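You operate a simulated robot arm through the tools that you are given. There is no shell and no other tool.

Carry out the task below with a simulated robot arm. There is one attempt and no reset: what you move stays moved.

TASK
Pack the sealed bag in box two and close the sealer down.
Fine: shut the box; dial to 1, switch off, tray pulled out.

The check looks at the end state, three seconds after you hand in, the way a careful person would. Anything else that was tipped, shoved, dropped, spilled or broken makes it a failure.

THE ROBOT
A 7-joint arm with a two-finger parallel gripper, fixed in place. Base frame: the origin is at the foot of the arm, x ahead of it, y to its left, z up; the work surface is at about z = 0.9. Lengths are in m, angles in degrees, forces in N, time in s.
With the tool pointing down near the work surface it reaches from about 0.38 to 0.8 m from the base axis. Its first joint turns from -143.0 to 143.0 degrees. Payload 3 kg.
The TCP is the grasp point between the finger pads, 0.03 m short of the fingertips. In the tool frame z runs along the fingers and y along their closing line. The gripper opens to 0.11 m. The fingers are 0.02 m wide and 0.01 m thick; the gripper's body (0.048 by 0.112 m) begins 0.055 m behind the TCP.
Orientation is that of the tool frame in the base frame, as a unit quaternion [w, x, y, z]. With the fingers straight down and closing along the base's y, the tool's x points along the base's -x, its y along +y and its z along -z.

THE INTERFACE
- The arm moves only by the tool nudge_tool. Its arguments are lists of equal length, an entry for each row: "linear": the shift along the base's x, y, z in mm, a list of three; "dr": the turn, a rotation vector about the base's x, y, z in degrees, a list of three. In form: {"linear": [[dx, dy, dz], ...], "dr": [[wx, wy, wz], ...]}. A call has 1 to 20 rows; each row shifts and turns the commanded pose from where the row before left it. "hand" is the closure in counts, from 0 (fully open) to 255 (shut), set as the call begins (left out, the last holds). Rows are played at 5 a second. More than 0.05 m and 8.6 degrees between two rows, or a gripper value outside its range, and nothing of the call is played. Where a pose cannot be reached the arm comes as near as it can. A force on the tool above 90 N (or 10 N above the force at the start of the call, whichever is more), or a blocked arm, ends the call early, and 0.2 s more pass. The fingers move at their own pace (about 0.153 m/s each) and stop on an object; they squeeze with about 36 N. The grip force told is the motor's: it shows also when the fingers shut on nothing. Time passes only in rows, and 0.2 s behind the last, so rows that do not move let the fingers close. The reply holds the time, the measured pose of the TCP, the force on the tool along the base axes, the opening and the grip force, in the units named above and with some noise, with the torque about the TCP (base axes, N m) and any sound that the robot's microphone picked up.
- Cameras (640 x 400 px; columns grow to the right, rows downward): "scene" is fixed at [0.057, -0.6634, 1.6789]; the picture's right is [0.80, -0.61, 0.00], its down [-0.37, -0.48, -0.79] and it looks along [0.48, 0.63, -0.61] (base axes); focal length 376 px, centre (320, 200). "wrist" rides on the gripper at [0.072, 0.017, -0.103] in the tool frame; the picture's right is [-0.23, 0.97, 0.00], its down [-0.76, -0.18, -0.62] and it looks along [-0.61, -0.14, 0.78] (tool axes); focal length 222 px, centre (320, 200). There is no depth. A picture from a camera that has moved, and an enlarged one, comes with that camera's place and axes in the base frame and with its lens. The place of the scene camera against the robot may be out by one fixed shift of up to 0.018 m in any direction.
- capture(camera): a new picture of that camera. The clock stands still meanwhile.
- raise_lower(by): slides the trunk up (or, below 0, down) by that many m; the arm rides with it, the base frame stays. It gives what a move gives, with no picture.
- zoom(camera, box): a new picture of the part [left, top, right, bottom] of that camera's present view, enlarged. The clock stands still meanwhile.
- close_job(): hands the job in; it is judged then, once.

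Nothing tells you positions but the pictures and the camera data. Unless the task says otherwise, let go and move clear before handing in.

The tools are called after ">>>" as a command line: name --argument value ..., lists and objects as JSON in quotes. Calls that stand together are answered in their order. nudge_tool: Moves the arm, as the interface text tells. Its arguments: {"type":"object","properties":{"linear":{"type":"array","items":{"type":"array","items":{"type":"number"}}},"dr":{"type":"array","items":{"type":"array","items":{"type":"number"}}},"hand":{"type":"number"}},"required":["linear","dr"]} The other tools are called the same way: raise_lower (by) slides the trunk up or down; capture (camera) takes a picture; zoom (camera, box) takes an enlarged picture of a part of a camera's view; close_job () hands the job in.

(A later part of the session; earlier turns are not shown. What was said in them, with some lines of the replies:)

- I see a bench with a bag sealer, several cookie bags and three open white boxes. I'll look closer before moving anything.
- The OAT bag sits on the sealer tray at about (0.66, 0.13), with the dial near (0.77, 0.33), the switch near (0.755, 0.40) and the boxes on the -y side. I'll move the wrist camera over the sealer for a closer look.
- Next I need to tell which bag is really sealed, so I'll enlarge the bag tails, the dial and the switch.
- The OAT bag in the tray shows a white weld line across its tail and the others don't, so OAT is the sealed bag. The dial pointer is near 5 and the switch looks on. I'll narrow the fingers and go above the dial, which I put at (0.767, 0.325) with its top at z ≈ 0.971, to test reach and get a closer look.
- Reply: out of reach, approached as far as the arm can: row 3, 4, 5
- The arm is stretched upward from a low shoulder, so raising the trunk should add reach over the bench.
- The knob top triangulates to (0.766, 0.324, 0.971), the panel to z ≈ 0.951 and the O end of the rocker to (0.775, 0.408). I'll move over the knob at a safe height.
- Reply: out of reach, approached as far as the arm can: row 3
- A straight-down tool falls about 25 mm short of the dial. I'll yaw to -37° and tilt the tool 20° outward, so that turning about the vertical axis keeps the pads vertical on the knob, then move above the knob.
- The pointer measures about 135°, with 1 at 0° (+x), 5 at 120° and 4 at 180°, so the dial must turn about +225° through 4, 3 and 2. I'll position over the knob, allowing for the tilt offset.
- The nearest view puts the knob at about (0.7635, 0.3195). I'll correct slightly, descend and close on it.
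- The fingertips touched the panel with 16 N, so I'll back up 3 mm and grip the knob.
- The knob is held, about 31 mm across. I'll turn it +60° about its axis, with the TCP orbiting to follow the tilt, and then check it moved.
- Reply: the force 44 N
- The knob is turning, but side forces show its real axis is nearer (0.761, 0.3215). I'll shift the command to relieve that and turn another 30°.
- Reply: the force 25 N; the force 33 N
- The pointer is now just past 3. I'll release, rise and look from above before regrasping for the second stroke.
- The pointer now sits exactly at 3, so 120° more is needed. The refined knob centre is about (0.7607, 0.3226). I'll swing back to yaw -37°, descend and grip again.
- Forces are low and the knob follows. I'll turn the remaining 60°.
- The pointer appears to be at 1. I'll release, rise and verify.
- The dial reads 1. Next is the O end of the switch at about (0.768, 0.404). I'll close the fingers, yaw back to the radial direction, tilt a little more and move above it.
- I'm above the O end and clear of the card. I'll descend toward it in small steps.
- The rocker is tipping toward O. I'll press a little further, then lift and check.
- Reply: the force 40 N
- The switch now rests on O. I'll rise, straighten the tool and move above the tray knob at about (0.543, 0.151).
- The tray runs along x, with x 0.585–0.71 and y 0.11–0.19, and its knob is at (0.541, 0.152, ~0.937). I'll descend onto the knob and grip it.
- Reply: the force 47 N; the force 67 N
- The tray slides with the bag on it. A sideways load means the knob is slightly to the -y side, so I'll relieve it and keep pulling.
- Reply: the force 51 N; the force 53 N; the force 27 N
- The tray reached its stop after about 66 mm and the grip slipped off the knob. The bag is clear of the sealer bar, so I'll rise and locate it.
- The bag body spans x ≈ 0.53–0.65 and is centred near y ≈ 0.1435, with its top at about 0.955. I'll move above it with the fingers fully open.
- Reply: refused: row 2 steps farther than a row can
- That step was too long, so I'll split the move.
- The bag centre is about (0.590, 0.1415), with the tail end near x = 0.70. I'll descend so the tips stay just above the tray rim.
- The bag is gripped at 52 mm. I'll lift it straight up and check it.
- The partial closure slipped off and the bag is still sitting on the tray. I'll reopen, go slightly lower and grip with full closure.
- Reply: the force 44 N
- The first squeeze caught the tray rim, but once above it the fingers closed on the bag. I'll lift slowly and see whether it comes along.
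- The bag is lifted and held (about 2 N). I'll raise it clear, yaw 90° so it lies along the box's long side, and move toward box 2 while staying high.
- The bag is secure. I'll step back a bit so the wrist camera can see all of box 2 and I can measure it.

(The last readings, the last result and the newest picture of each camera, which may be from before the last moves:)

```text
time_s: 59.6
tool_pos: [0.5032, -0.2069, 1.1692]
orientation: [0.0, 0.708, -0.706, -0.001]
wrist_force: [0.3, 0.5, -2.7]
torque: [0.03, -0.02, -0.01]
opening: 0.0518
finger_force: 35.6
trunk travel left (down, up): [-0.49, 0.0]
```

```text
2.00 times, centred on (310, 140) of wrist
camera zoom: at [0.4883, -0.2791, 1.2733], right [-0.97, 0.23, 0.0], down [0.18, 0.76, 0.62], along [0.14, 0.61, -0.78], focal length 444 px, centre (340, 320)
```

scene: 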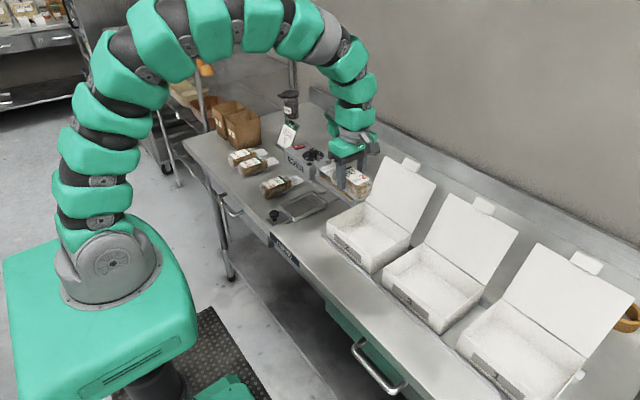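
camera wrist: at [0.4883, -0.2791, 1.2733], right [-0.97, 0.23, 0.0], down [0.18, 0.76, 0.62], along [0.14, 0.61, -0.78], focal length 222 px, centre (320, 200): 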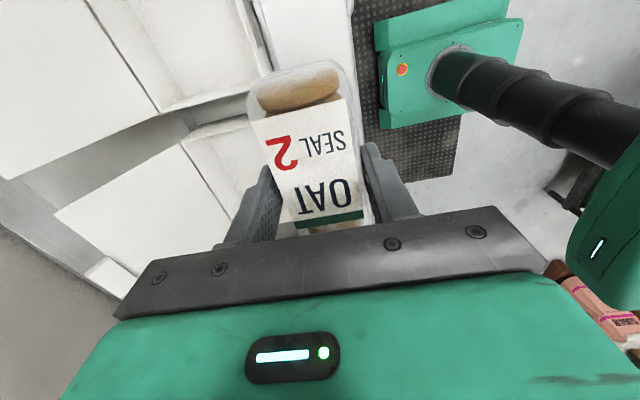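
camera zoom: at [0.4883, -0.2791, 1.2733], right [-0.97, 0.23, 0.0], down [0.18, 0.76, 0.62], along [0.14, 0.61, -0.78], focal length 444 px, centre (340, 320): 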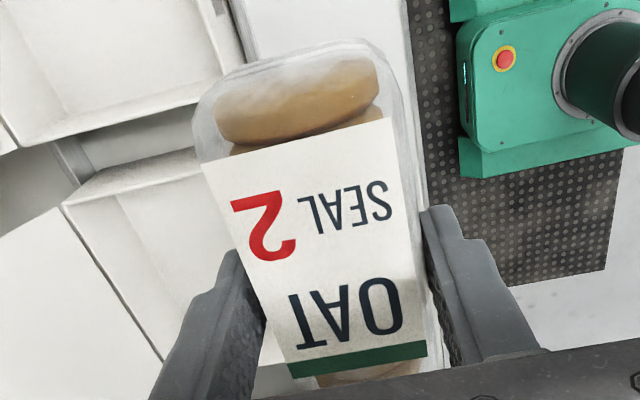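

Box 2's interior is about x 0.566–0.710 and y -0.188 to -0.015, with walls to z ≈ 0.968. The bag reaches from about -59 mm to +102 mm along y from the TCP, so I'll aim for TCP (0.638, -0.123) and hover there first.

>>> nudge_tool --linear '[[30, 20, 0], [35, 22, 0], [35, 22, 0], [34.8, 20.1, -20], [0, 0, -30], [0, 0, 0]]' --dr '[[0, 0, 0], [0, 0, 0], [0, 0, 0], [0, 0, 0], [0, 0, 0], [0, 0, 0]]'

>>> capture --camera "wrist"

>>> zoom --camera "scene" --box '[320, 140, 450, 280]'

```text
time_s: 61.0
tool_pos: [0.6389, -0.1218, 1.1183]
orientation: [0.0, -0.707, 0.707, 0.0]
wrist_force: [0.1, 0.0, -1.4]
torque: [0.0, 0.0, 0.02]
opening: 0.0518
finger_force: 36.2
trunk travel left (down, up): [-0.49, 0.0]
```

```text
taken
camera wrist: at [0.6238, -0.1933, 1.2215], right [-0.97, 0.23, 0.0], down [0.18, 0.76, 0.62], along [0.14, 0.61, -0.78], focal length 222 px, centre (320, 200)
```

wrist: 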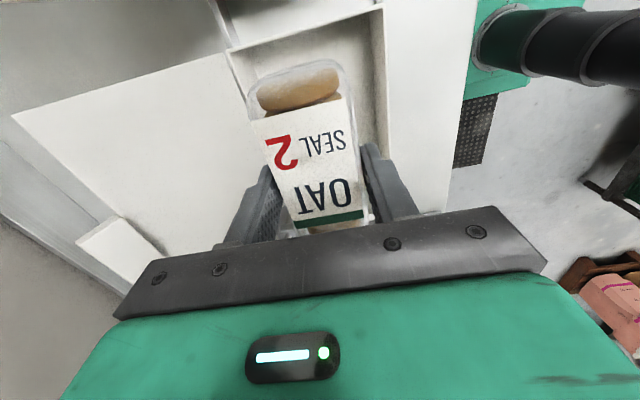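

```text
2.86 times, centred on (385, 210) of scene
camera zoom: at [0.057, -0.6634, 1.6789], right [0.8, -0.61, 0.0], down [-0.37, -0.48, -0.79], along [0.48, 0.63, -0.61], focal length 1074 px, centre (134, 171)
```

zoom: 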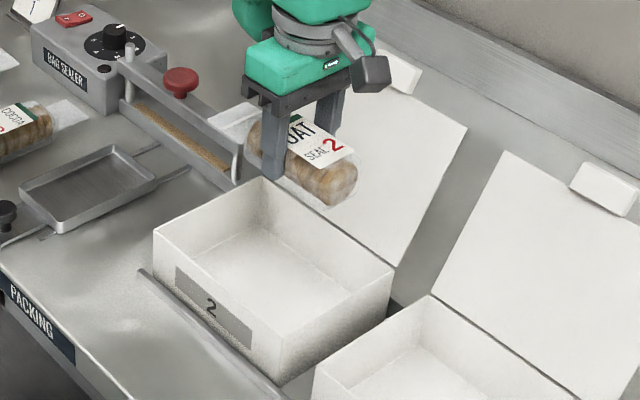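

>>> zoom --camera "scene" --box '[355, 160, 425, 220]'

```text
6.67 times, centred on (390, 190) of scene
camera zoom: at [0.057, -0.6634, 1.6789], right [0.8, -0.61, 0.0], down [-0.37, -0.48, -0.79], along [0.48, 0.63, -0.61], focal length 2505 px, centre (-147, 267)
```

zoom: 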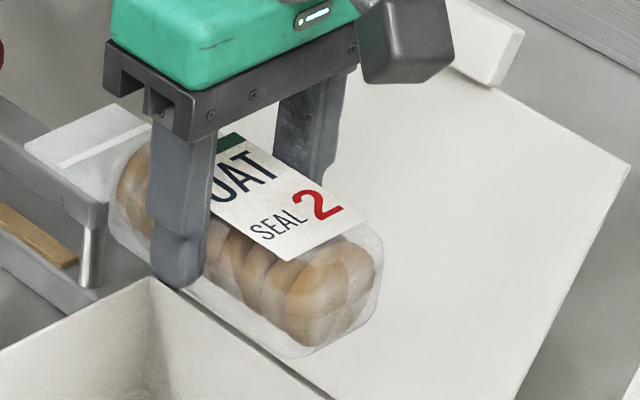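

The bag is aligned over the box with about 7 mm or more to spare at each end. I'll lower it into the box.

>>> nudge_tool --linear '[[0, 0, -30], [0, 0, -30], [0, 0, -30], [0, 0, -25], [0, 0, -15], [0, 0, 0]]' --dr '[[0, 0, 0], [0, 0, 0], [0, 0, 0], [0, 0, 0], [0, 0, 0], [0, 0, 0]]'

>>> zoom --camera "scene" --box '[320, 140, 450, 280]'

>>> capture --camera "wrist"

```text
time_s: 62.5
tool_pos: [0.6413, -0.1221, 0.9873]
orientation: [0.001, 0.708, -0.707, 0.0]
wrist_force: [0.3, 0.3, -2.2]
torque: [0.0, 0.0, 0.01]
opening: 0.0519
finger_force: 35.6
trunk travel left (down, up): [-0.49, 0.0]
```

```text
2.86 times, centred on (385, 210) of scene
camera zoom: at [0.057, -0.6634, 1.6789], right [0.8, -0.61, 0.0], down [-0.37, -0.48, -0.79], along [0.48, 0.63, -0.61], focal length 1074 px, centre (134, 171)
```

zoom: 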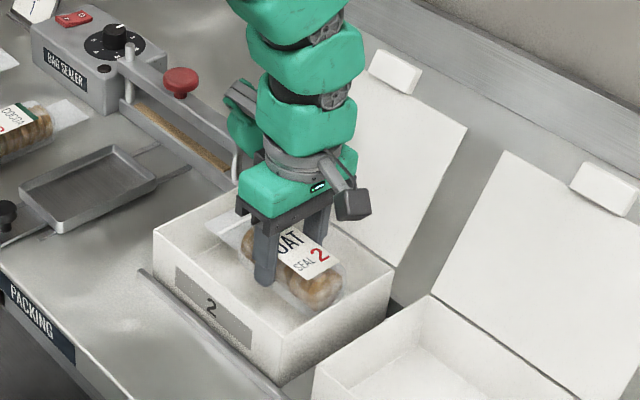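

```text
taken
camera wrist: at [0.626, -0.1942, 1.0914], right [-0.97, 0.23, 0.0], down [0.18, 0.76, 0.62], along [0.14, 0.61, -0.78], focal length 222 px, centre (320, 200)
```

wrist: 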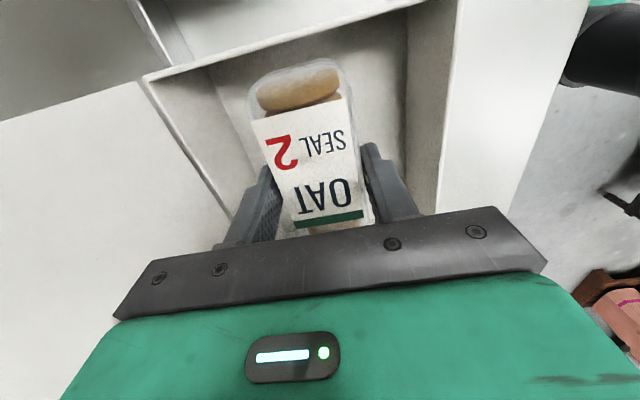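

>>> nudge_tool --linear '[[0, 0, -15], [0, 0, -8], [0, 0, -4], [0, 0, 0]]' --dr '[[0, 0, 0], [0, 0, 0], [0, 0, 0], [0, 0, 0]]'

>>> zoom --camera "scene" --box '[350, 170, 420, 230]'

```text
time_s: 63.5
tool_pos: [0.6407, -0.1226, 0.9601]
orientation: [0.0, -0.707, 0.707, 0.0]
wrist_force: [-0.1, 0.4, -2.1]
torque: [0.0, 0.01, -0.02]
opening: 0.0516
finger_force: 36.3
trunk travel left (down, up): [-0.49, 0.0]
```

```text
6.67 times, centred on (385, 200) of scene
camera zoom: at [0.057, -0.6634, 1.6789], right [0.8, -0.61, 0.0], down [-0.37, -0.48, -0.79], along [0.48, 0.63, -0.61], focal length 2505 px, centre (-113, 200)
```

zoom: 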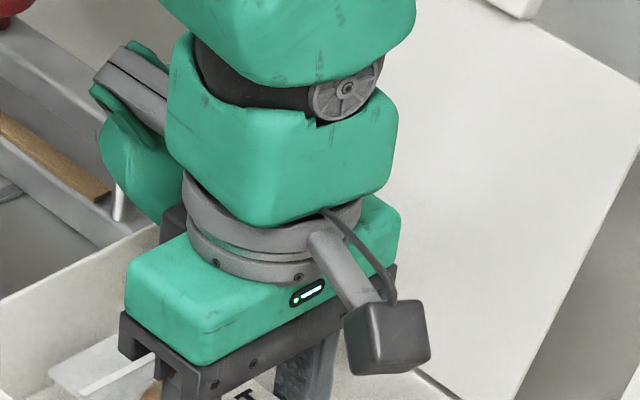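

>>> nudge_tool --linear '[[0, 0, -2], [0, 0, -2], [0, 0, -2], [0, 0, 0]]' --dr '[[0, 0, 0], [0, 0, 0], [0, 0, 0], [0, 0, 0]]'

>>> nudge_tool --linear '[[0, 0, -1.5], [0, 0, -1.5], [0, 0, 0]]' --dr '[[0, 0, 0], [0, 0, 0], [0, 0, 0]]'

```text
time_s: 64.5
tool_pos: [0.6415, -0.1231, 0.9536]
orientation: [0.0, 0.707, -0.707, 0.0]
wrist_force: [0.1, 0.3, -2.0]
torque: [0.02, 0.0, 0.0]
opening: 0.0516
finger_force: 36.0
trunk travel left (down, up): [-0.49, 0.0]
```

```text
time_s: 65.2
tool_pos: [0.6406, -0.1229, 0.9512]
orientation: [0.0, 0.707, -0.707, 0.0]
wrist_force: [-0.6, -0.2, -1.8]
torque: [-0.01, -0.01, 0.02]
opening: 0.0517
finger_force: 36.2
trunk travel left (down, up): [-0.49, 0.0]
```

>>> nudge_tool --linear '[[0, 0, -1.5], [0, 0, -1.5], [0, 0, 0]]' --dr '[[0, 0, 0], [0, 0, 0], [0, 0, 0]]'

>>> nudge_tool --linear '[[0, 0, -1.5], [0, 0, -1.5], [0, 0, 0]]' --dr '[[0, 0, 0], [0, 0, 0], [0, 0, 0]]'

>>> capture --camera "wrist"

```text
time_s: 66.0
tool_pos: [0.6393, -0.122, 0.9484]
orientation: [0.001, 0.708, -0.707, 0.0]
wrist_force: [0.1, -0.7, 0.9]
torque: [-0.15, -0.06, 0.0]
opening: 0.0518
finger_force: 36.0
trunk travel left (down, up): [-0.49, 0.0]
```

```text
time_s: 66.8
tool_pos: [0.6407, -0.1216, 0.9468]
orientation: [0.002, -0.707, 0.707, -0.001]
wrist_force: [6.4, -3.8, 32.4]
torque: [-0.04, 0.02, 0.0]
opening: 0.052
finger_force: 35.5
trunk travel left (down, up): [-0.49, 0.0]
```

```text
taken
camera wrist: at [0.6236, -0.1931, 1.0498], right [-0.97, 0.23, 0.0], down [0.17, 0.76, 0.62], along [0.14, 0.61, -0.78], focal length 222 px, centre (320, 200)
```

wrist: 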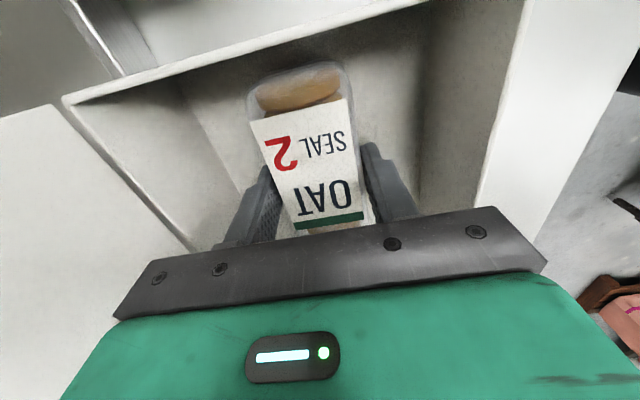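

The bag is resting on the box floor. I'll ease off 2 mm, open modestly and rise.

>>> nudge_tool --linear '[[0, 0, 2], [0, 0, 0]]' --dr '[[0, 0, 0], [0, 0, 0]]'

>>> nudge_tool --linear '[[0, 0, 0], [0, 0, 0], [0, 0, 15], [0, 0, 30], [0, 0, 40], [0, 0, 45], [0, 0, 45], [0, 0, 0]]' --dr '[[0, 0, 0], [0, 0, 0], [0, 0, 0], [0, 0, 0], [0, 0, 0], [0, 0, 0], [0, 0, 0], [0, 0, 0]]' --hand 70

>>> capture --camera "wrist"

>>> zoom --camera "scene" --box '[310, 140, 450, 290]'

```text
time_s: 67.5
tool_pos: [0.6389, -0.1204, 0.9467]
orientation: [0.0, 0.708, -0.706, -0.001]
wrist_force: [4.7, 1.5, 14.2]
torque: [-0.09, -0.44, 0.04]
opening: 0.0518
finger_force: 35.7
trunk travel left (down, up): [-0.49, 0.0]
```

```text
time_s: 69.2
tool_pos: [0.6397, -0.1191, 1.122]
orientation: [-0.001, 0.708, -0.707, 0.0]
wrist_force: [0.8, 0.3, -0.3]
torque: [0.01, -0.02, 0.02]
opening: 0.0796
finger_force: 0.1
trunk travel left (down, up): [-0.49, 0.0]
```

```text
taken
camera wrist: at [0.6236, -0.1917, 1.2255], right [-0.97, 0.23, 0.0], down [0.18, 0.76, 0.62], along [0.14, 0.61, -0.78], focal length 222 px, centre (320, 200)
```

wrist: 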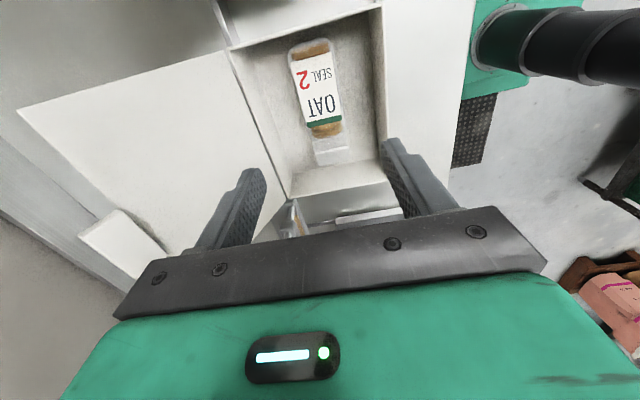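

```text
2.67 times, centred on (380, 215) of scene
camera zoom: at [0.057, -0.6634, 1.6789], right [0.8, -0.61, 0.0], down [-0.37, -0.48, -0.79], along [0.48, 0.63, -0.61], focal length 1002 px, centre (160, 160)
```

zoom: 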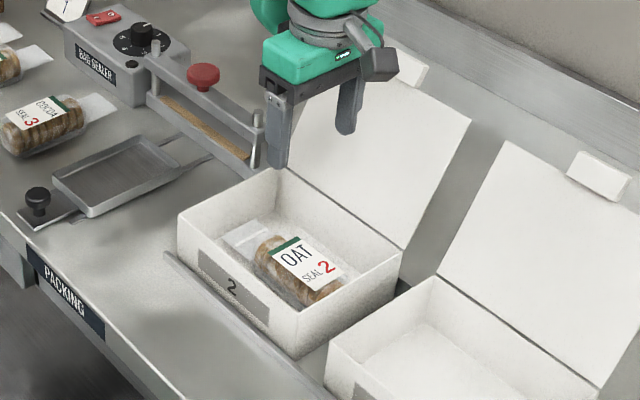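

The bag lies flat inside box 2. Next is the lid, so I'll look closely at it and its tab.

>>> zoom --camera "scene" --box '[440, 180, 540, 260]'

>>> zoom --camera "scene" --box '[370, 140, 450, 200]'

>>> zoom --camera "wrist" --box '[0, 40, 260, 300]'

>>> zoom --camera "scene" --box '[320, 210, 420, 280]'

```text
5.00 times, centred on (490, 220) of scene
camera zoom: at [0.057, -0.6634, 1.6789], right [0.8, -0.61, 0.0], down [-0.37, -0.48, -0.79], along [0.48, 0.63, -0.61], focal length 1879 px, centre (-530, 100)
```

zoom: 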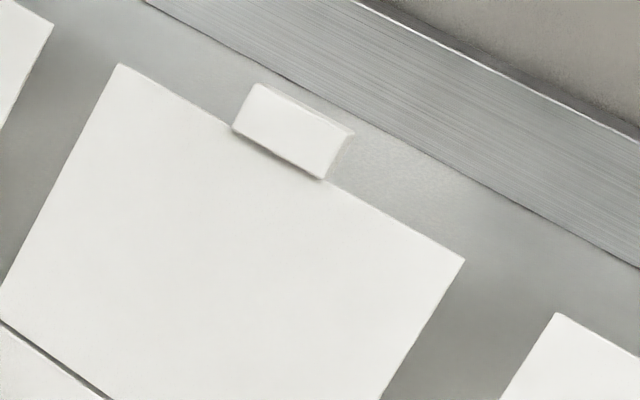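

```text
6.67 times, centred on (410, 170) of scene
camera zoom: at [0.057, -0.6634, 1.6789], right [0.8, -0.61, 0.0], down [-0.37, -0.48, -0.79], along [0.48, 0.63, -0.61], focal length 2505 px, centre (-280, 400)
```

zoom: 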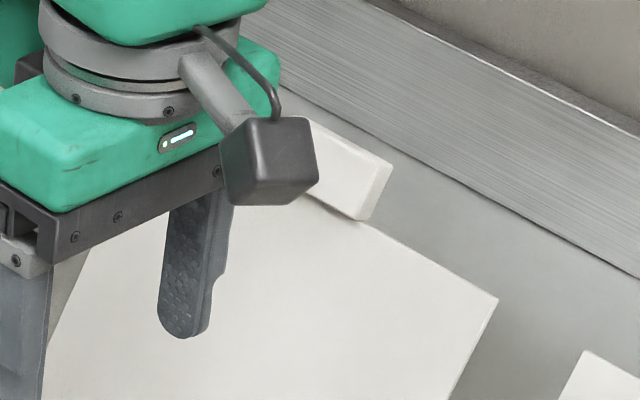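

```text
1.54 times, centred on (130, 170) of wrist
camera zoom: at [0.6236, -0.1917, 1.2255], right [-0.97, 0.23, 0.0], down [0.18, 0.76, 0.62], along [0.14, 0.61, -0.78], focal length 342 px, centre (612, 246)
```

zoom: 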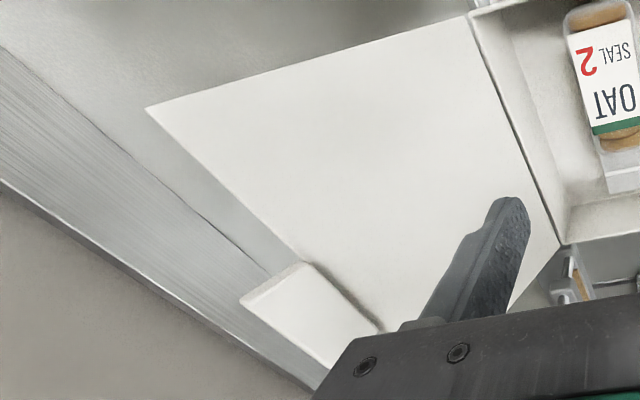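

```text
5.71 times, centred on (370, 245) of scene
camera zoom: at [0.057, -0.6634, 1.6789], right [0.8, -0.61, 0.0], down [-0.37, -0.48, -0.79], along [0.48, 0.63, -0.61], focal length 2147 px, centre (34, -57)
```

zoom: 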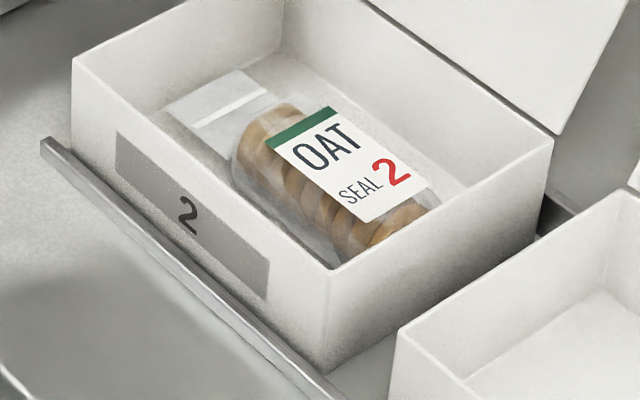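

The lid edge is near (0.792, z 1.098), leaning back about 31°, with a tab at y ≈ -0.12 to -0.067. I'll rise, yaw back to 0°, close the fingers and tilt 20° outward, ready to hook behind the lid at y ≈ -0.045.

>>> nudge_tool --linear '[[0, 0, 40], [0, 10, 40], [0, 10, 10], [0, 10, 0], [0, 10, 0], [0, 10, 0], [0, 10, 0], [0, 10, 0], [0, 5, 0], [0, 0, 0], [0, 0, 0], [0, 0, 0], [0, 0, 0], [0, 0, 0], [0, 0, 0], [0, 0, 0], [0, 0, 0]]' --dr '[[0, 0, 0], [0, 0, -7.5], [0, 0, -7.5], [0, 0, -7.5], [0, 0, -7.5], [0, 0, -7.5], [0, 0, -7.5], [0, 0, -7.5], [0, 0, -7.5], [0, 0, -7.5], [0, 0, -7.5], [0, 0, -7.5], [0, 0, -7.5], [0, -7, 0], [0, -7, 0], [0, -6, 0], [0, 0, 0]]' --hand 255

>>> capture --camera "wrist"

>>> zoom --camera "scene" --box '[300, 80, 480, 240]'

```text
time_s: 72.8
tool_pos: [0.6397, -0.0478, 1.2124]
orientation: [0.174, -0.001, 0.985, 0.0]
wrist_force: [0.2, -0.4, 0.5]
torque: [0.02, -0.02, -0.02]
opening: 0.0002
finger_force: 36.0
trunk travel left (down, up): [-0.49, 0.0]
```

```text
taken
camera wrist: at [0.5376, -0.0302, 1.2841], right [0.21, 0.97, 0.08], down [0.5, -0.18, 0.85], along [0.84, -0.14, -0.53], focal length 222 px, centre (320, 200)
```

wrist: 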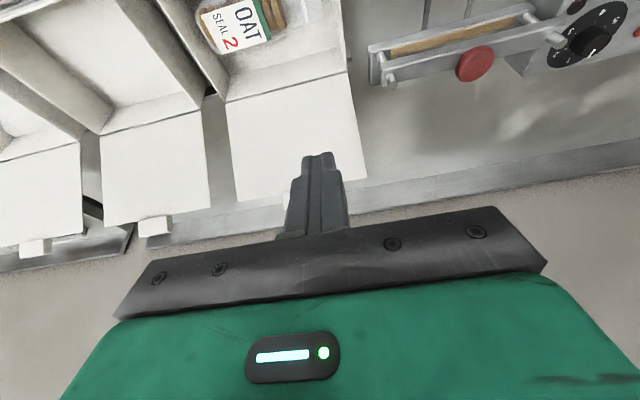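

```text
2.50 times, centred on (390, 160) of scene
camera zoom: at [0.057, -0.6634, 1.6789], right [0.8, -0.61, 0.0], down [-0.37, -0.48, -0.79], along [0.48, 0.63, -0.61], focal length 939 px, centre (145, 300)
```

zoom: 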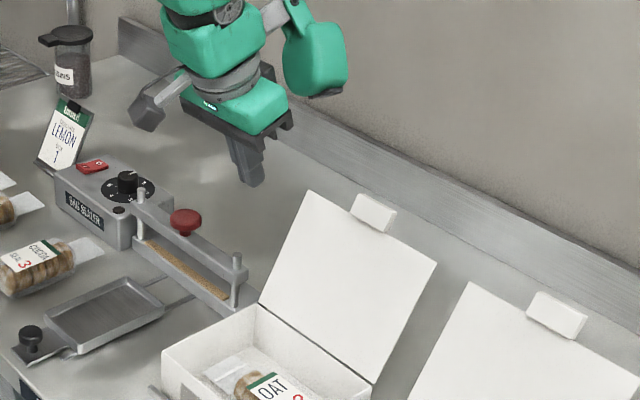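

>>> nudge_tool --linear '[[35, 0, -5], [35, 0, -5], [35, 0, -5], [35, 0, -5], [35, 0, -5], [0, 0, 0]]' --dr '[[0, 0, 0], [0, 0, 0], [0, 0, 0], [0, 0, 0], [0, 0, 0], [0, 0, 0]]'

>>> capture --camera "wrist"

>>> zoom --camera "scene" --box '[340, 80, 480, 220]'

```text
time_s: 74.2
tool_pos: [0.8157, -0.0471, 1.1875]
orientation: [0.174, -0.001, 0.985, 0.0]
wrist_force: [0.2, 0.0, -1.0]
torque: [-0.01, 0.03, 0.01]
opening: 0.0
finger_force: 36.5
trunk travel left (down, up): [-0.49, 0.0]
```

```text
taken
camera wrist: at [0.7134, -0.0307, 1.26], right [0.21, 0.97, 0.08], down [0.5, -0.18, 0.85], along [0.84, -0.14, -0.53], focal length 222 px, centre (320, 200)
```

wrist: 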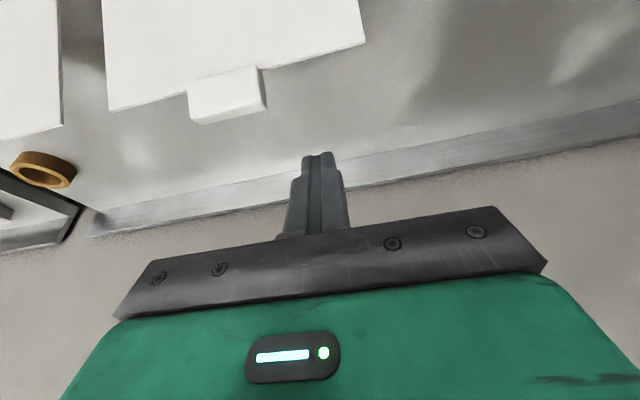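

```text
2.86 times, centred on (410, 150) of scene
camera zoom: at [0.057, -0.6634, 1.6789], right [0.8, -0.61, 0.0], down [-0.37, -0.48, -0.79], along [0.48, 0.63, -0.61], focal length 1074 px, centre (63, 343)
```

zoom: 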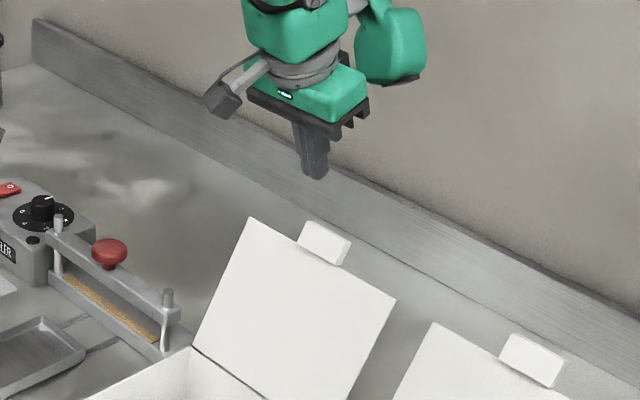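

The lid edge triangulates to (0.786, z 1.107), so I'm behind it. I'll descend behind the edge and then draw it toward -x.

>>> nudge_tool --linear '[[0, 0, -30], [0, 0, -30], [0, 0, -13], [0, 0, 0]]' --dr '[[0, 0, 0], [0, 0, 0], [0, 0, 0], [0, 0, 0]]'

>>> nudge_tool --linear '[[-10, 0, 0], [-10, 0, 0], [-10, 0, 0], [0, 0, 0]]' --dr '[[0, 0, 0], [0, 0, 0], [0, 0, 0], [0, 0, 0]]'

>>> zoom --camera "scene" --box '[330, 100, 470, 240]'

>>> capture --camera "wrist"

```text
time_s: 75.2
tool_pos: [0.8158, -0.0465, 1.1138]
orientation: [0.173, 0.0, 0.985, 0.0]
wrist_force: [0.8, -0.7, 0.4]
torque: [-0.01, -0.02, 0.02]
opening: 0.0002
finger_force: 35.6
trunk travel left (down, up): [-0.49, 0.0]
```

```text
time_s: 76.2
tool_pos: [0.785, -0.0469, 1.1146]
orientation: [0.173, 0.0, 0.985, 0.0]
wrist_force: [1.5, -0.1, 3.1]
torque: [-0.01, 0.01, -0.01]
opening: 0.0
finger_force: 35.9
trunk travel left (down, up): [-0.49, 0.0]
```

```text
2.86 times, centred on (400, 170) of scene
camera zoom: at [0.057, -0.6634, 1.6789], right [0.8, -0.61, 0.0], down [-0.37, -0.48, -0.79], along [0.48, 0.63, -0.61], focal length 1074 px, centre (91, 286)
```

zoom: 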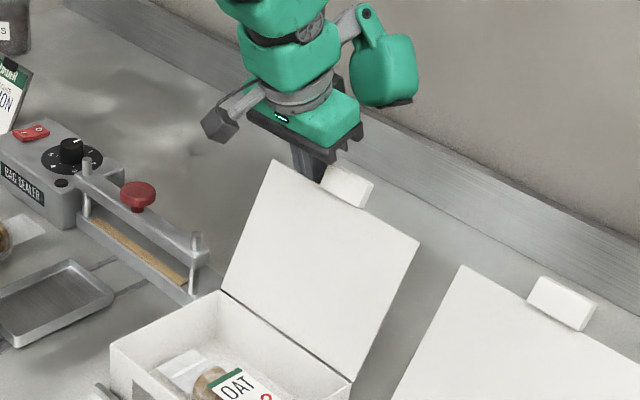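

```text
taken
camera wrist: at [0.6835, -0.0306, 1.1874], right [0.21, 0.97, 0.08], down [0.5, -0.18, 0.85], along [0.84, -0.14, -0.53], focal length 222 px, centre (320, 200)
```

wrist: 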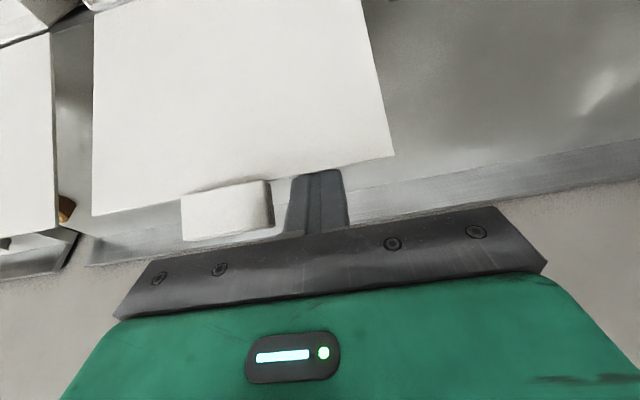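

>>> nudge_tool --linear '[[-10, 0, 3], [-10, 0, 3], [-10, 0, 2], [-10, 0, 2], [0, 0, 0]]' --dr '[[0, 0, 0], [0, 0, 0], [0, 0, 0], [0, 0, 0], [0, 0, 0]]'

>>> zoom --camera "scene" --box '[320, 100, 470, 250]'

>>> capture --camera "wrist"

```text
time_s: 77.5
tool_pos: [0.7454, -0.0465, 1.1257]
orientation: [0.174, 0.001, 0.985, 0.0]
wrist_force: [1.4, -1.8, 11.8]
torque: [-0.05, 0.13, 0.0]
opening: 0.0
finger_force: 35.9
trunk travel left (down, up): [-0.49, 0.0]
```

```text
2.67 times, centred on (395, 175) of scene
camera zoom: at [0.057, -0.6634, 1.6789], right [0.8, -0.61, 0.0], down [-0.37, -0.48, -0.79], along [0.48, 0.63, -0.61], focal length 1002 px, centre (120, 267)
```

zoom: 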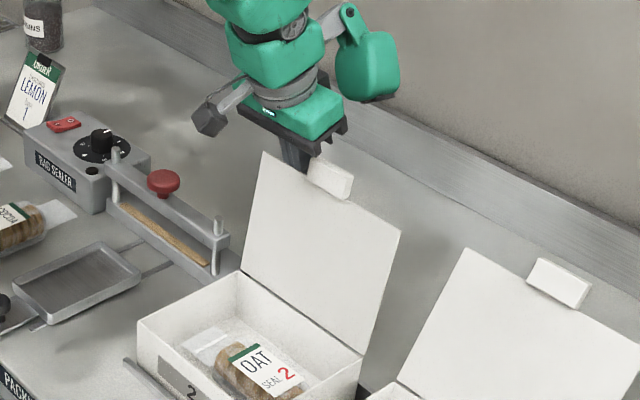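

```text
taken
camera wrist: at [0.6437, -0.0299, 1.1978], right [0.21, 0.97, 0.08], down [0.5, -0.18, 0.85], along [0.84, -0.14, -0.53], focal length 222 px, centre (320, 200)
```

wrist: 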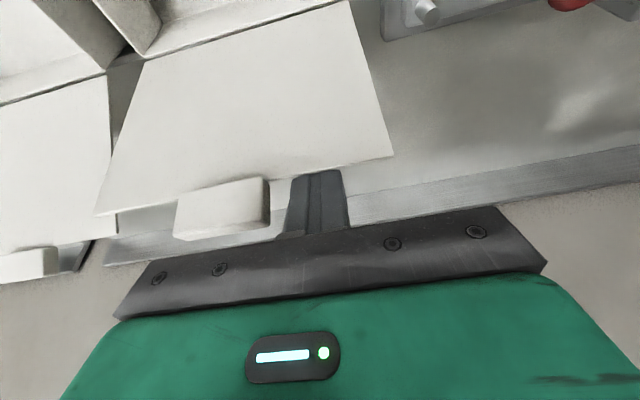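

>>> nudge_tool --linear '[[-10, 0, 3], [-10, 0, 2], [-10, 0, 2], [-10, 0, 1], [0, 0, 0]]' --dr '[[0, 0, 0], [0, 0, 0], [0, 0, 0], [0, 0, 0], [0, 0, 0]]'

>>> zoom --camera "scene" --box '[320, 100, 470, 250]'

>>> capture --camera "wrist"

```text
time_s: 78.7
tool_pos: [0.7073, -0.0461, 1.1325]
orientation: [0.173, 0.0, 0.985, 0.0]
wrist_force: [0.6, -0.2, 0.5]
torque: [-0.01, -0.01, 0.01]
opening: 0.0002
finger_force: 36.2
trunk travel left (down, up): [-0.49, 0.0]
```

```text
2.67 times, centred on (395, 175) of scene
camera zoom: at [0.057, -0.6634, 1.6789], right [0.8, -0.61, 0.0], down [-0.37, -0.48, -0.79], along [0.48, 0.63, -0.61], focal length 1002 px, centre (120, 267)
```

zoom: 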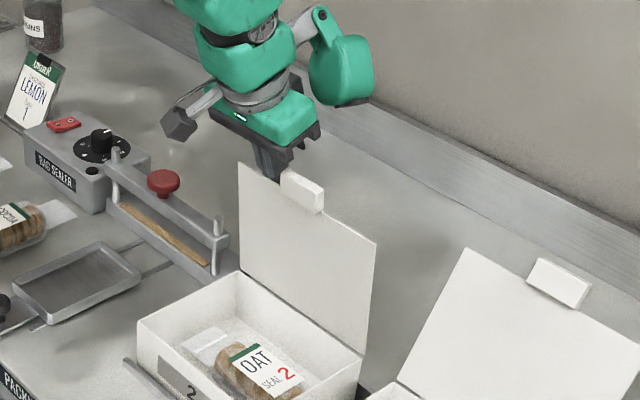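

```text
taken
camera wrist: at [0.6055, -0.0292, 1.2051], right [0.21, 0.97, 0.08], down [0.5, -0.18, 0.85], along [0.84, -0.14, -0.53], focal length 222 px, centre (320, 200)
```

wrist: 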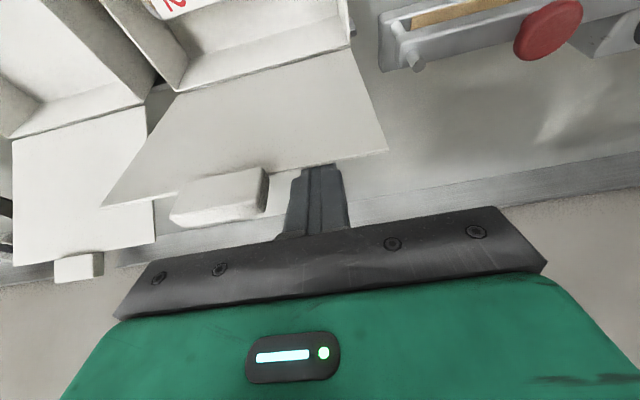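

>>> nudge_tool --linear '[[-12, 0, -1], [-12, 0, -2], [-12, 0, -4], [-12, 0, -6], [0, 0, 0]]' --dr '[[0, 0, 0], [0, 0, 0], [0, 0, 0], [0, 0, 0], [0, 0, 0]]'

>>> zoom --camera "scene" --box '[320, 100, 470, 250]'

>>> capture --camera "wrist"

```text
time_s: 79.8
tool_pos: [0.6583, -0.0468, 1.1202]
orientation: [0.174, 0.0, 0.985, 0.0]
wrist_force: [-0.7, -0.5, 0.2]
torque: [-0.03, -0.01, 0.0]
opening: 0.0002
finger_force: 36.7
trunk travel left (down, up): [-0.49, 0.0]
```

```text
2.67 times, centred on (395, 175) of scene
camera zoom: at [0.057, -0.6634, 1.6789], right [0.8, -0.61, 0.0], down [-0.37, -0.48, -0.79], along [0.48, 0.63, -0.61], focal length 1002 px, centre (120, 267)
```

zoom: 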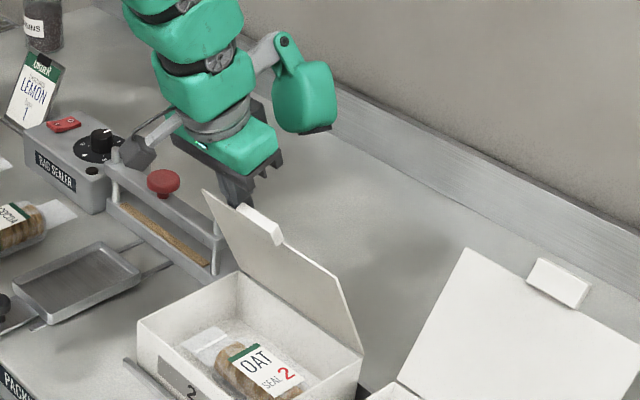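

```text
taken
camera wrist: at [0.5567, -0.0296, 1.1922], right [0.21, 0.97, 0.08], down [0.5, -0.18, 0.85], along [0.84, -0.14, -0.53], focal length 222 px, centre (320, 200)
```

wrist: 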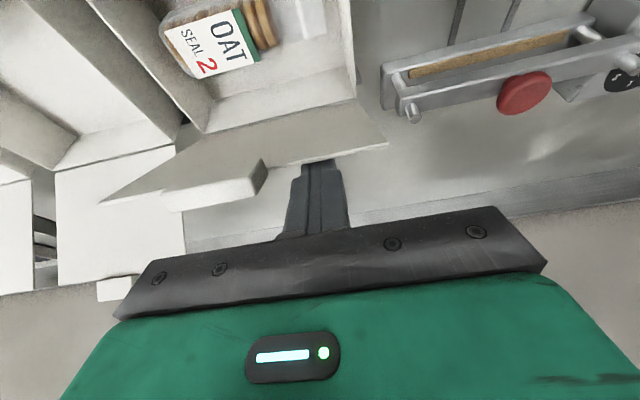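

>>> nudge_tool --linear '[[-15, 0, -10.6], [-15, 0, -10.4], [-12.6, 0, -12.6], [-11.4, 0, -14.3], [0, 0, 0]]' --dr '[[0, 0, 0], [0, 0, 0], [0, 0, 0], [0, 0, 0], [0, 0, 0]]'

>>> zoom --camera "scene" --box '[310, 120, 460, 270]'

>>> capture --camera "wrist"

```text
time_s: 81.0
tool_pos: [0.6032, -0.0477, 1.0722]
orientation: [0.173, -0.001, 0.985, 0.0]
wrist_force: [0.3, 0.2, 0.0]
torque: [0.0, 0.02, 0.02]
opening: 0.0
finger_force: 36.3
trunk travel left (down, up): [-0.49, 0.0]
```

```text
2.67 times, centred on (385, 195) of scene
camera zoom: at [0.057, -0.6634, 1.6789], right [0.8, -0.61, 0.0], down [-0.37, -0.48, -0.79], along [0.48, 0.63, -0.61], focal length 1002 px, centre (147, 213)
```

zoom: 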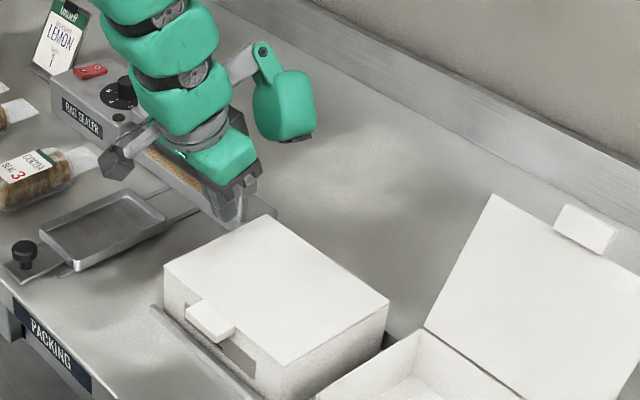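

```text
taken
camera wrist: at [0.5005, -0.0303, 1.145], right [0.21, 0.97, 0.08], down [0.5, -0.18, 0.85], along [0.84, -0.14, -0.53], focal length 222 px, centre (320, 200)
```

wrist: 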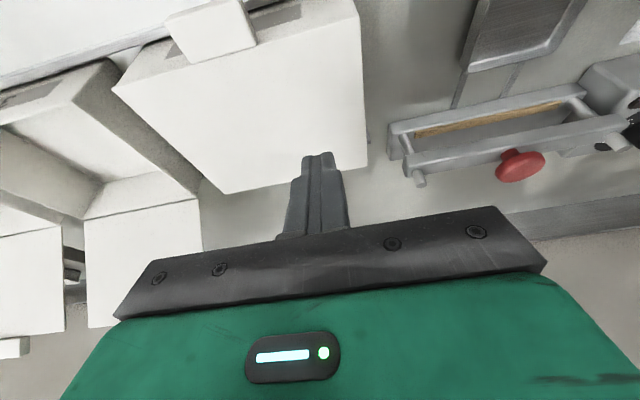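

The lid dropped shut. I'll check whether it is fully down.

>>> zoom --camera "scene" --box '[340, 210, 420, 280]'

>>> zoom --camera "wrist" --box '[90, 0, 390, 200]'

```text
5.71 times, centred on (380, 245) of scene
camera zoom: at [0.057, -0.6634, 1.6789], right [0.8, -0.61, 0.0], down [-0.37, -0.48, -0.79], along [0.48, 0.63, -0.61], focal length 2147 px, centre (-23, -57)
```

zoom: 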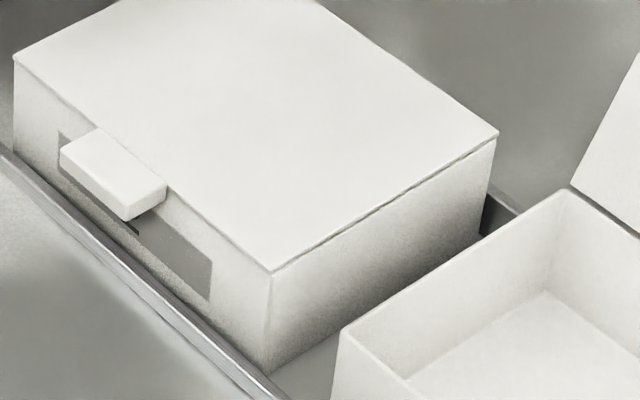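

```text
2.00 times, centred on (240, 100) of wrist
camera zoom: at [0.5005, -0.0303, 1.145], right [0.21, 0.97, 0.08], down [0.5, -0.18, 0.85], along [0.84, -0.14, -0.53], focal length 444 px, centre (480, 400)
```

zoom: 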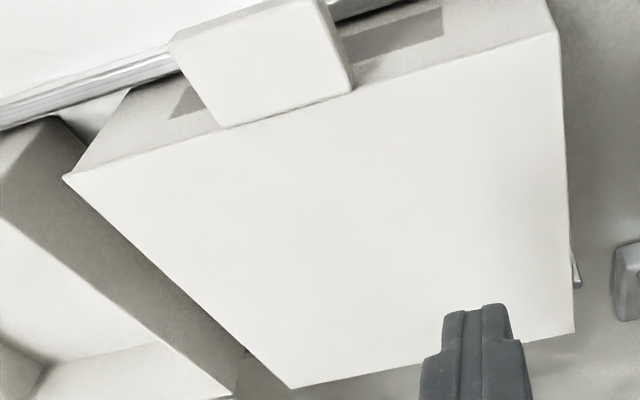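

Box 2 is shut flush. Now I'll recheck the tray and make sure it is at its stop, so I'll rise, straighten the tool and move over its knob.

>>> nudge_tool --linear '[[0, 0, 40], [-10, 10, 30], [-25, 35, 0], [-25, 35, 0], [-25, 40, 0], [-25, 40, 0], [-15, 38, 0], [0, 0, 0]]' --dr '[[0, 0, 0], [0, 0, 0], [0, 7, 0], [0, 7, 0], [0, 6, 0], [0, 0, 0], [0, 0, 0], [0, 0, 0]]' --hand 116

>>> capture --camera "wrist"

>>> capture --camera "scene"

>>> zoom --camera "scene" --box '[240, 130, 370, 240]'

```text
time_s: 82.8
tool_pos: [0.4793, 0.1531, 1.141]
orientation: [-0.001, 0.0, 1.0, 0.001]
wrist_force: [-0.7, 0.6, -0.4]
torque: [-0.02, -0.03, 0.0]
opening: 0.0601
finger_force: 0.2
trunk travel left (down, up): [-0.49, 0.0]
```

```text
taken
camera wrist: at [0.408, 0.1703, 1.2446], right [0.23, 0.97, 0.0], down [0.76, -0.18, 0.62], along [0.61, -0.14, -0.78], focal length 222 px, centre (320, 200)
```

wrist: 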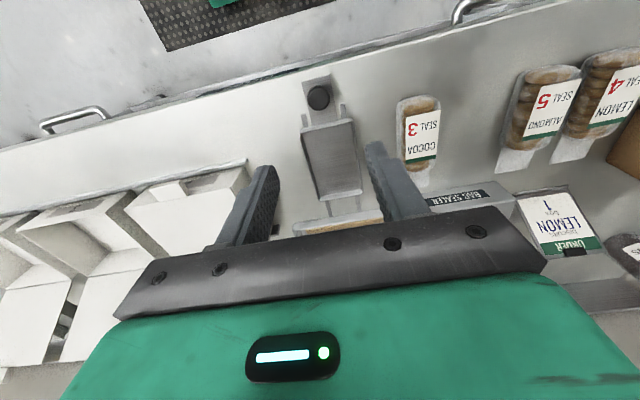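

```text
taken
```

scene: 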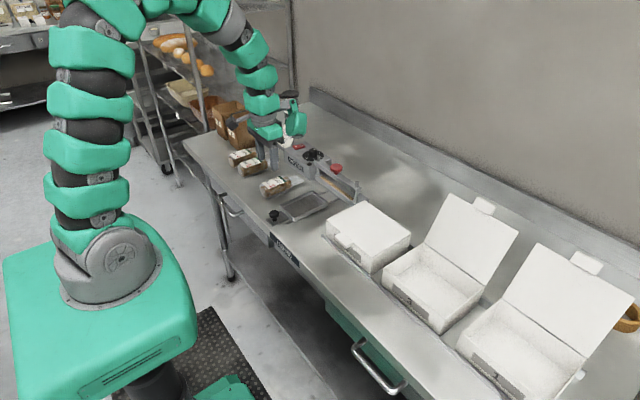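

```text
3.64 times, centred on (305, 185) of scene
camera zoom: at [0.057, -0.6634, 1.6789], right [0.8, -0.61, 0.0], down [-0.37, -0.48, -0.79], along [0.48, 0.63, -0.61], focal length 1366 px, centre (374, 254)
```

zoom: 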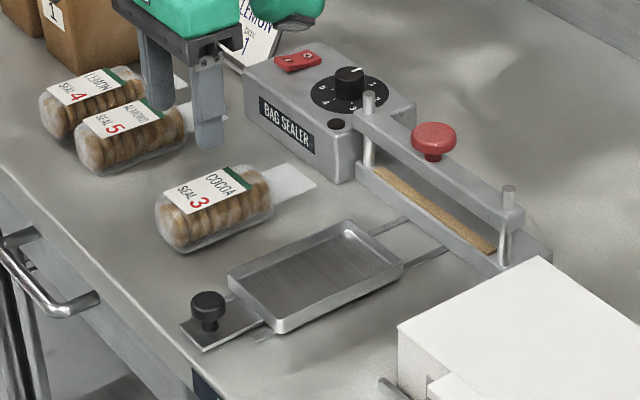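

The tray knob is at x ≈ 0.479, a few mm short of the stop. I'll regrip it and pull the tray gently the rest of the way.

>>> nudge_tool --linear '[[0, -3, -45], [0, 0, -45], [0, 0, -45], [0, 0, -40], [0, 0, -20], [0, 0, 0]]' --dr '[[0, 0, 0], [0, 0, 0], [0, 0, 0], [0, 0, 0], [0, 0, 0], [0, 0, 0]]'

>>> capture --camera "wrist"

>>> nudge_tool --linear '[[0, 0, 0], [0, 0, 0], [0, 0, 0]]' --dr '[[0, 0, 0], [0, 0, 0], [0, 0, 0]]' --hand 255

```text
time_s: 84.2
tool_pos: [0.4776, 0.1465, 0.9477]
orientation: [0.0, 0.0, 1.0, 0.0]
wrist_force: [-0.4, 0.2, 0.3]
torque: [0.0, -0.02, 0.01]
opening: 0.06
finger_force: 0.0
trunk travel left (down, up): [-0.49, 0.0]
```

```text
taken
camera wrist: at [0.4064, 0.1648, 1.0512], right [0.23, 0.97, 0.0], down [0.76, -0.18, 0.62], along [0.61, -0.14, -0.78], focal length 222 px, centre (320, 200)
```

wrist: 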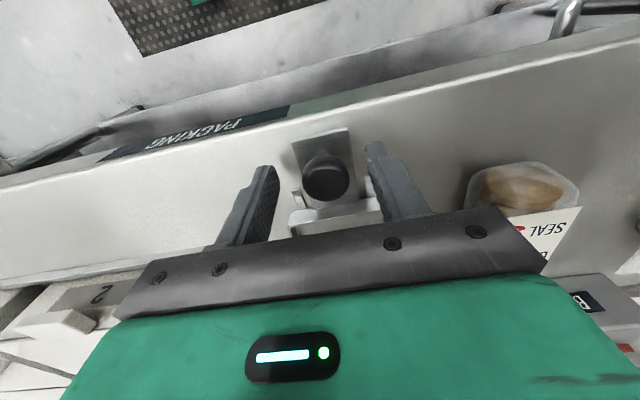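

```text
time_s: 85.0
tool_pos: [0.4781, 0.1504, 0.9469]
orientation: [0.001, -0.001, 1.0, -0.002]
wrist_force: [-0.6, 39.8, -4.8]
torque: [0.81, -0.13, 0.16]
opening: 0.0293
finger_force: 44.8
trunk travel left (down, up): [-0.49, 0.0]
```

>>> nudge_tool --linear '[[0, 2.5, 0], [0, 0, 0]]' --dr '[[0, 0, 0], [0, 0, 0]]'

>>> nudge_tool --linear '[[-3, 0, 0], [-2, 0, 0], [0, 0, 0]]' --dr '[[0, 0, 0], [0, 0, 0], [0, 0, 0]]'

>>> nudge_tool --linear '[[-2, 0, 0], [0, 0, 0]]' --dr '[[0, 0, 0], [0, 0, 0]]'

```text
time_s: 85.7
tool_pos: [0.4781, 0.1506, 0.9488]
orientation: [0.001, -0.001, 1.0, 0.0]
wrist_force: [0.7, 1.2, 12.4]
torque: [-0.02, -0.63, -0.13]
opening: 0.029
finger_force: 45.2
trunk travel left (down, up): [-0.49, 0.0]
```

```text
time_s: 86.5
tool_pos: [0.4727, 0.1497, 0.9487]
orientation: [0.0, 0.0, 1.0, 0.0]
wrist_force: [-2.1, -9.7, 13.8]
torque: [-0.17, 0.12, -0.04]
opening: 0.0293
finger_force: 44.6
trunk travel left (down, up): [-0.49, 0.0]
```

```text
time_s: 87.0
tool_pos: [0.4716, 0.1498, 0.9473]
orientation: [0.0, 0.0, 1.0, 0.001]
wrist_force: [3.4, -9.2, 13.2]
torque: [-0.15, -0.37, -0.07]
opening: 0.0289
finger_force: 45.3
trunk travel left (down, up): [-0.49, 0.0]
```

>>> nudge_tool --linear '[[-2, 0, 0], [0, 0, 0]]' --dr '[[0, 0, 0], [0, 0, 0]]'

>>> nudge_tool --linear '[[-1.5, 0, 0], [0, 0, 0]]' --dr '[[0, 0, 0], [0, 0, 0]]'

```text
time_s: 87.7
tool_pos: [0.4708, 0.1498, 0.9475]
orientation: [0.001, 0.0, 1.0, 0.001]
wrist_force: [18.5, -11.5, 20.8]
torque: [-0.24, -0.97, -0.07]
opening: 0.029
finger_force: 44.9
trunk travel left (down, up): [-0.49, 0.0]
```

```text
time_s: 88.2
tool_pos: [0.4694, 0.1494, 0.9457]
orientation: [0.002, -0.001, 1.0, 0.001]
wrist_force: [30.7, -12.8, 20.4]
torque: [-0.25, -0.8, -0.01]
opening: 0.0292
finger_force: 44.7
trunk travel left (down, up): [-0.49, 0.0]
```

The stop is reached at x ≈ 0.470. I'll ease off, release, rise and retreat to a clear position.

>>> nudge_tool --linear '[[1.5, 0, 0], [0, 0, 0]]' --dr '[[0, 0, 0], [0, 0, 0]]'

>>> nudge_tool --linear '[[0, 0, 0], [0, 0, 0], [0, 0, 30], [0, 0, 45], [0, 0, 45], [0, 0, 45], [0, 0, 45], [0, 0, 0]]' --dr '[[0, 0, 0], [0, 0, 0], [0, 0, 0], [0, 0, 0], [0, 0, 0], [0, 0, 0], [0, 0, 0], [0, 0, 0]]' --hand 116

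>>> capture --camera "wrist"

>>> capture --camera "scene"

>>> zoom --camera "scene" --box '[220, 120, 430, 290]'

```text
time_s: 88.8
tool_pos: [0.4698, 0.1502, 0.9475]
orientation: [-0.001, 0.0, 1.0, 0.001]
wrist_force: [21.4, -11.5, 12.9]
torque: [-0.25, -0.76, -0.02]
opening: 0.0289
finger_force: 45.1
trunk travel left (down, up): [-0.49, 0.0]
```

```text
time_s: 90.7
tool_pos: [0.4668, 0.1491, 1.1611]
orientation: [0.0, 0.0, 1.0, 0.0]
wrist_force: [-0.3, -1.1, -0.1]
torque: [0.01, 0.0, 0.0]
opening: 0.0599
finger_force: 0.1
trunk travel left (down, up): [-0.49, 0.0]
```

```text
taken
camera wrist: at [0.3969, 0.1667, 1.2647], right [0.23, 0.97, 0.0], down [0.76, -0.18, 0.62], along [0.61, -0.14, -0.78], focal length 222 px, centre (320, 200)
```

wrist: 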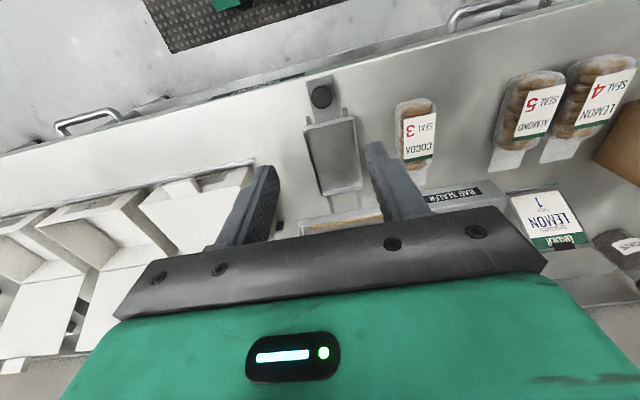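

```text
taken
```

scene: 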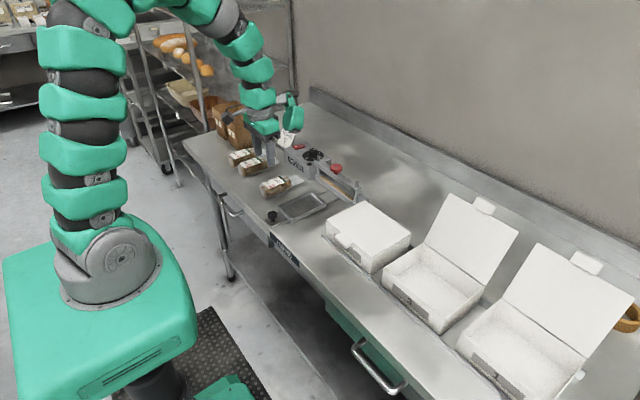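

```text
2.35 times, centred on (325, 205) of scene
camera zoom: at [0.057, -0.6634, 1.6789], right [0.8, -0.61, 0.0], down [-0.37, -0.48, -0.79], along [0.48, 0.63, -0.61], focal length 884 px, centre (308, 188)
```

zoom: 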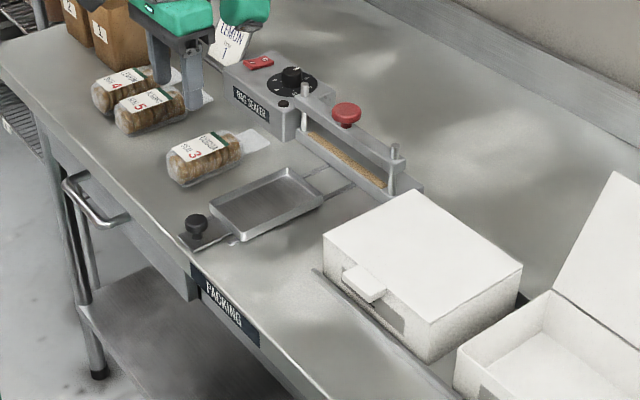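

>>> zoom --camera "scene" --box '[280, 130, 350, 180]'

>>> zoom --camera "scene" --box '[310, 180, 430, 290]'

>>> zoom --camera "scene" --box '[200, 80, 320, 200]'

```text
8.00 times, centred on (315, 155) of scene
camera zoom: at [0.057, -0.6634, 1.6789], right [0.8, -0.61, 0.0], down [-0.37, -0.48, -0.79], along [0.48, 0.63, -0.61], focal length 3006 px, centre (360, 560)
```

zoom: 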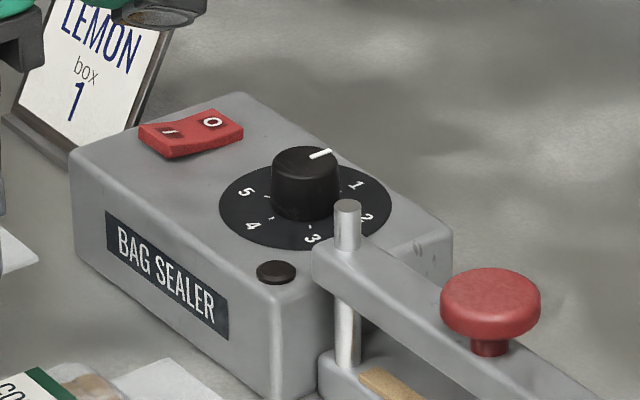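

```text
3.64 times, centred on (370, 235) of scene
camera zoom: at [0.057, -0.6634, 1.6789], right [0.8, -0.61, 0.0], down [-0.37, -0.48, -0.79], along [0.48, 0.63, -0.61], focal length 1366 px, centre (138, 73)
```

zoom: 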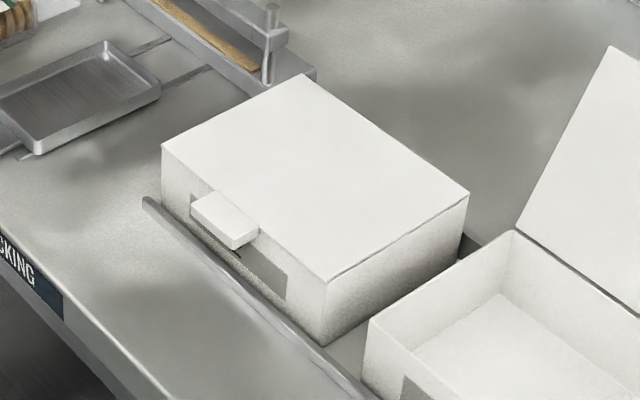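

```text
3.33 times, centred on (260, 140) of scene
camera zoom: at [0.057, -0.6634, 1.6789], right [0.8, -0.61, 0.0], down [-0.37, -0.48, -0.79], along [0.48, 0.63, -0.61], focal length 1253 px, centre (520, 400)
```

zoom: 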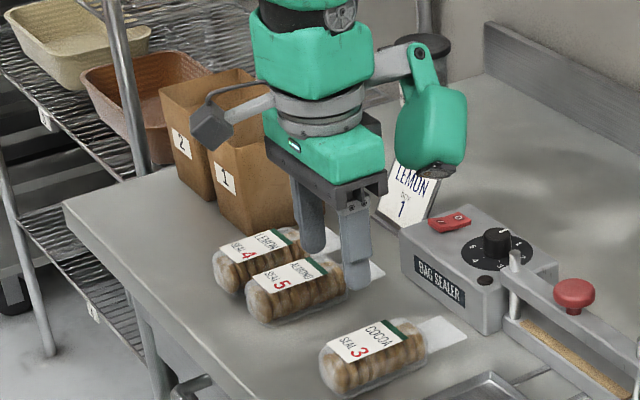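

The OAT bag is in box 2 and the lid is shut. The dial is on 1, the switch is on O, the tray is at its stop, and the other bags, boxes and card look undisturbed. The arm is clear, so I'm handing in.

>>> close_job

```text
The job is handed in.
```

The sealed OAT bag is packed in box two with the lid shut, and the sealer is closed down. I've handed the job in, but no pass or fail result has come back.

- **Bag:** OAT was the only bag showing a weld line across its tail, so I took it as the sealed one. It lies flat in the white box labelled 2.
- **Sealer:** the dial is on 1, the switch is on O, and the tray is pulled out to its stop.
- **Slips:** my first grip on the bag slipped, and my second attempt briefly squeezed the tray rim. I also lost the tray knob on the first pull, so I gripped it again and finished pulling. I saw no damage from any of these.
- **Everything else:** the other bags, boxes and the order card looked undisturbed in the final pictures. The gripper was released and raised clear before handing in.
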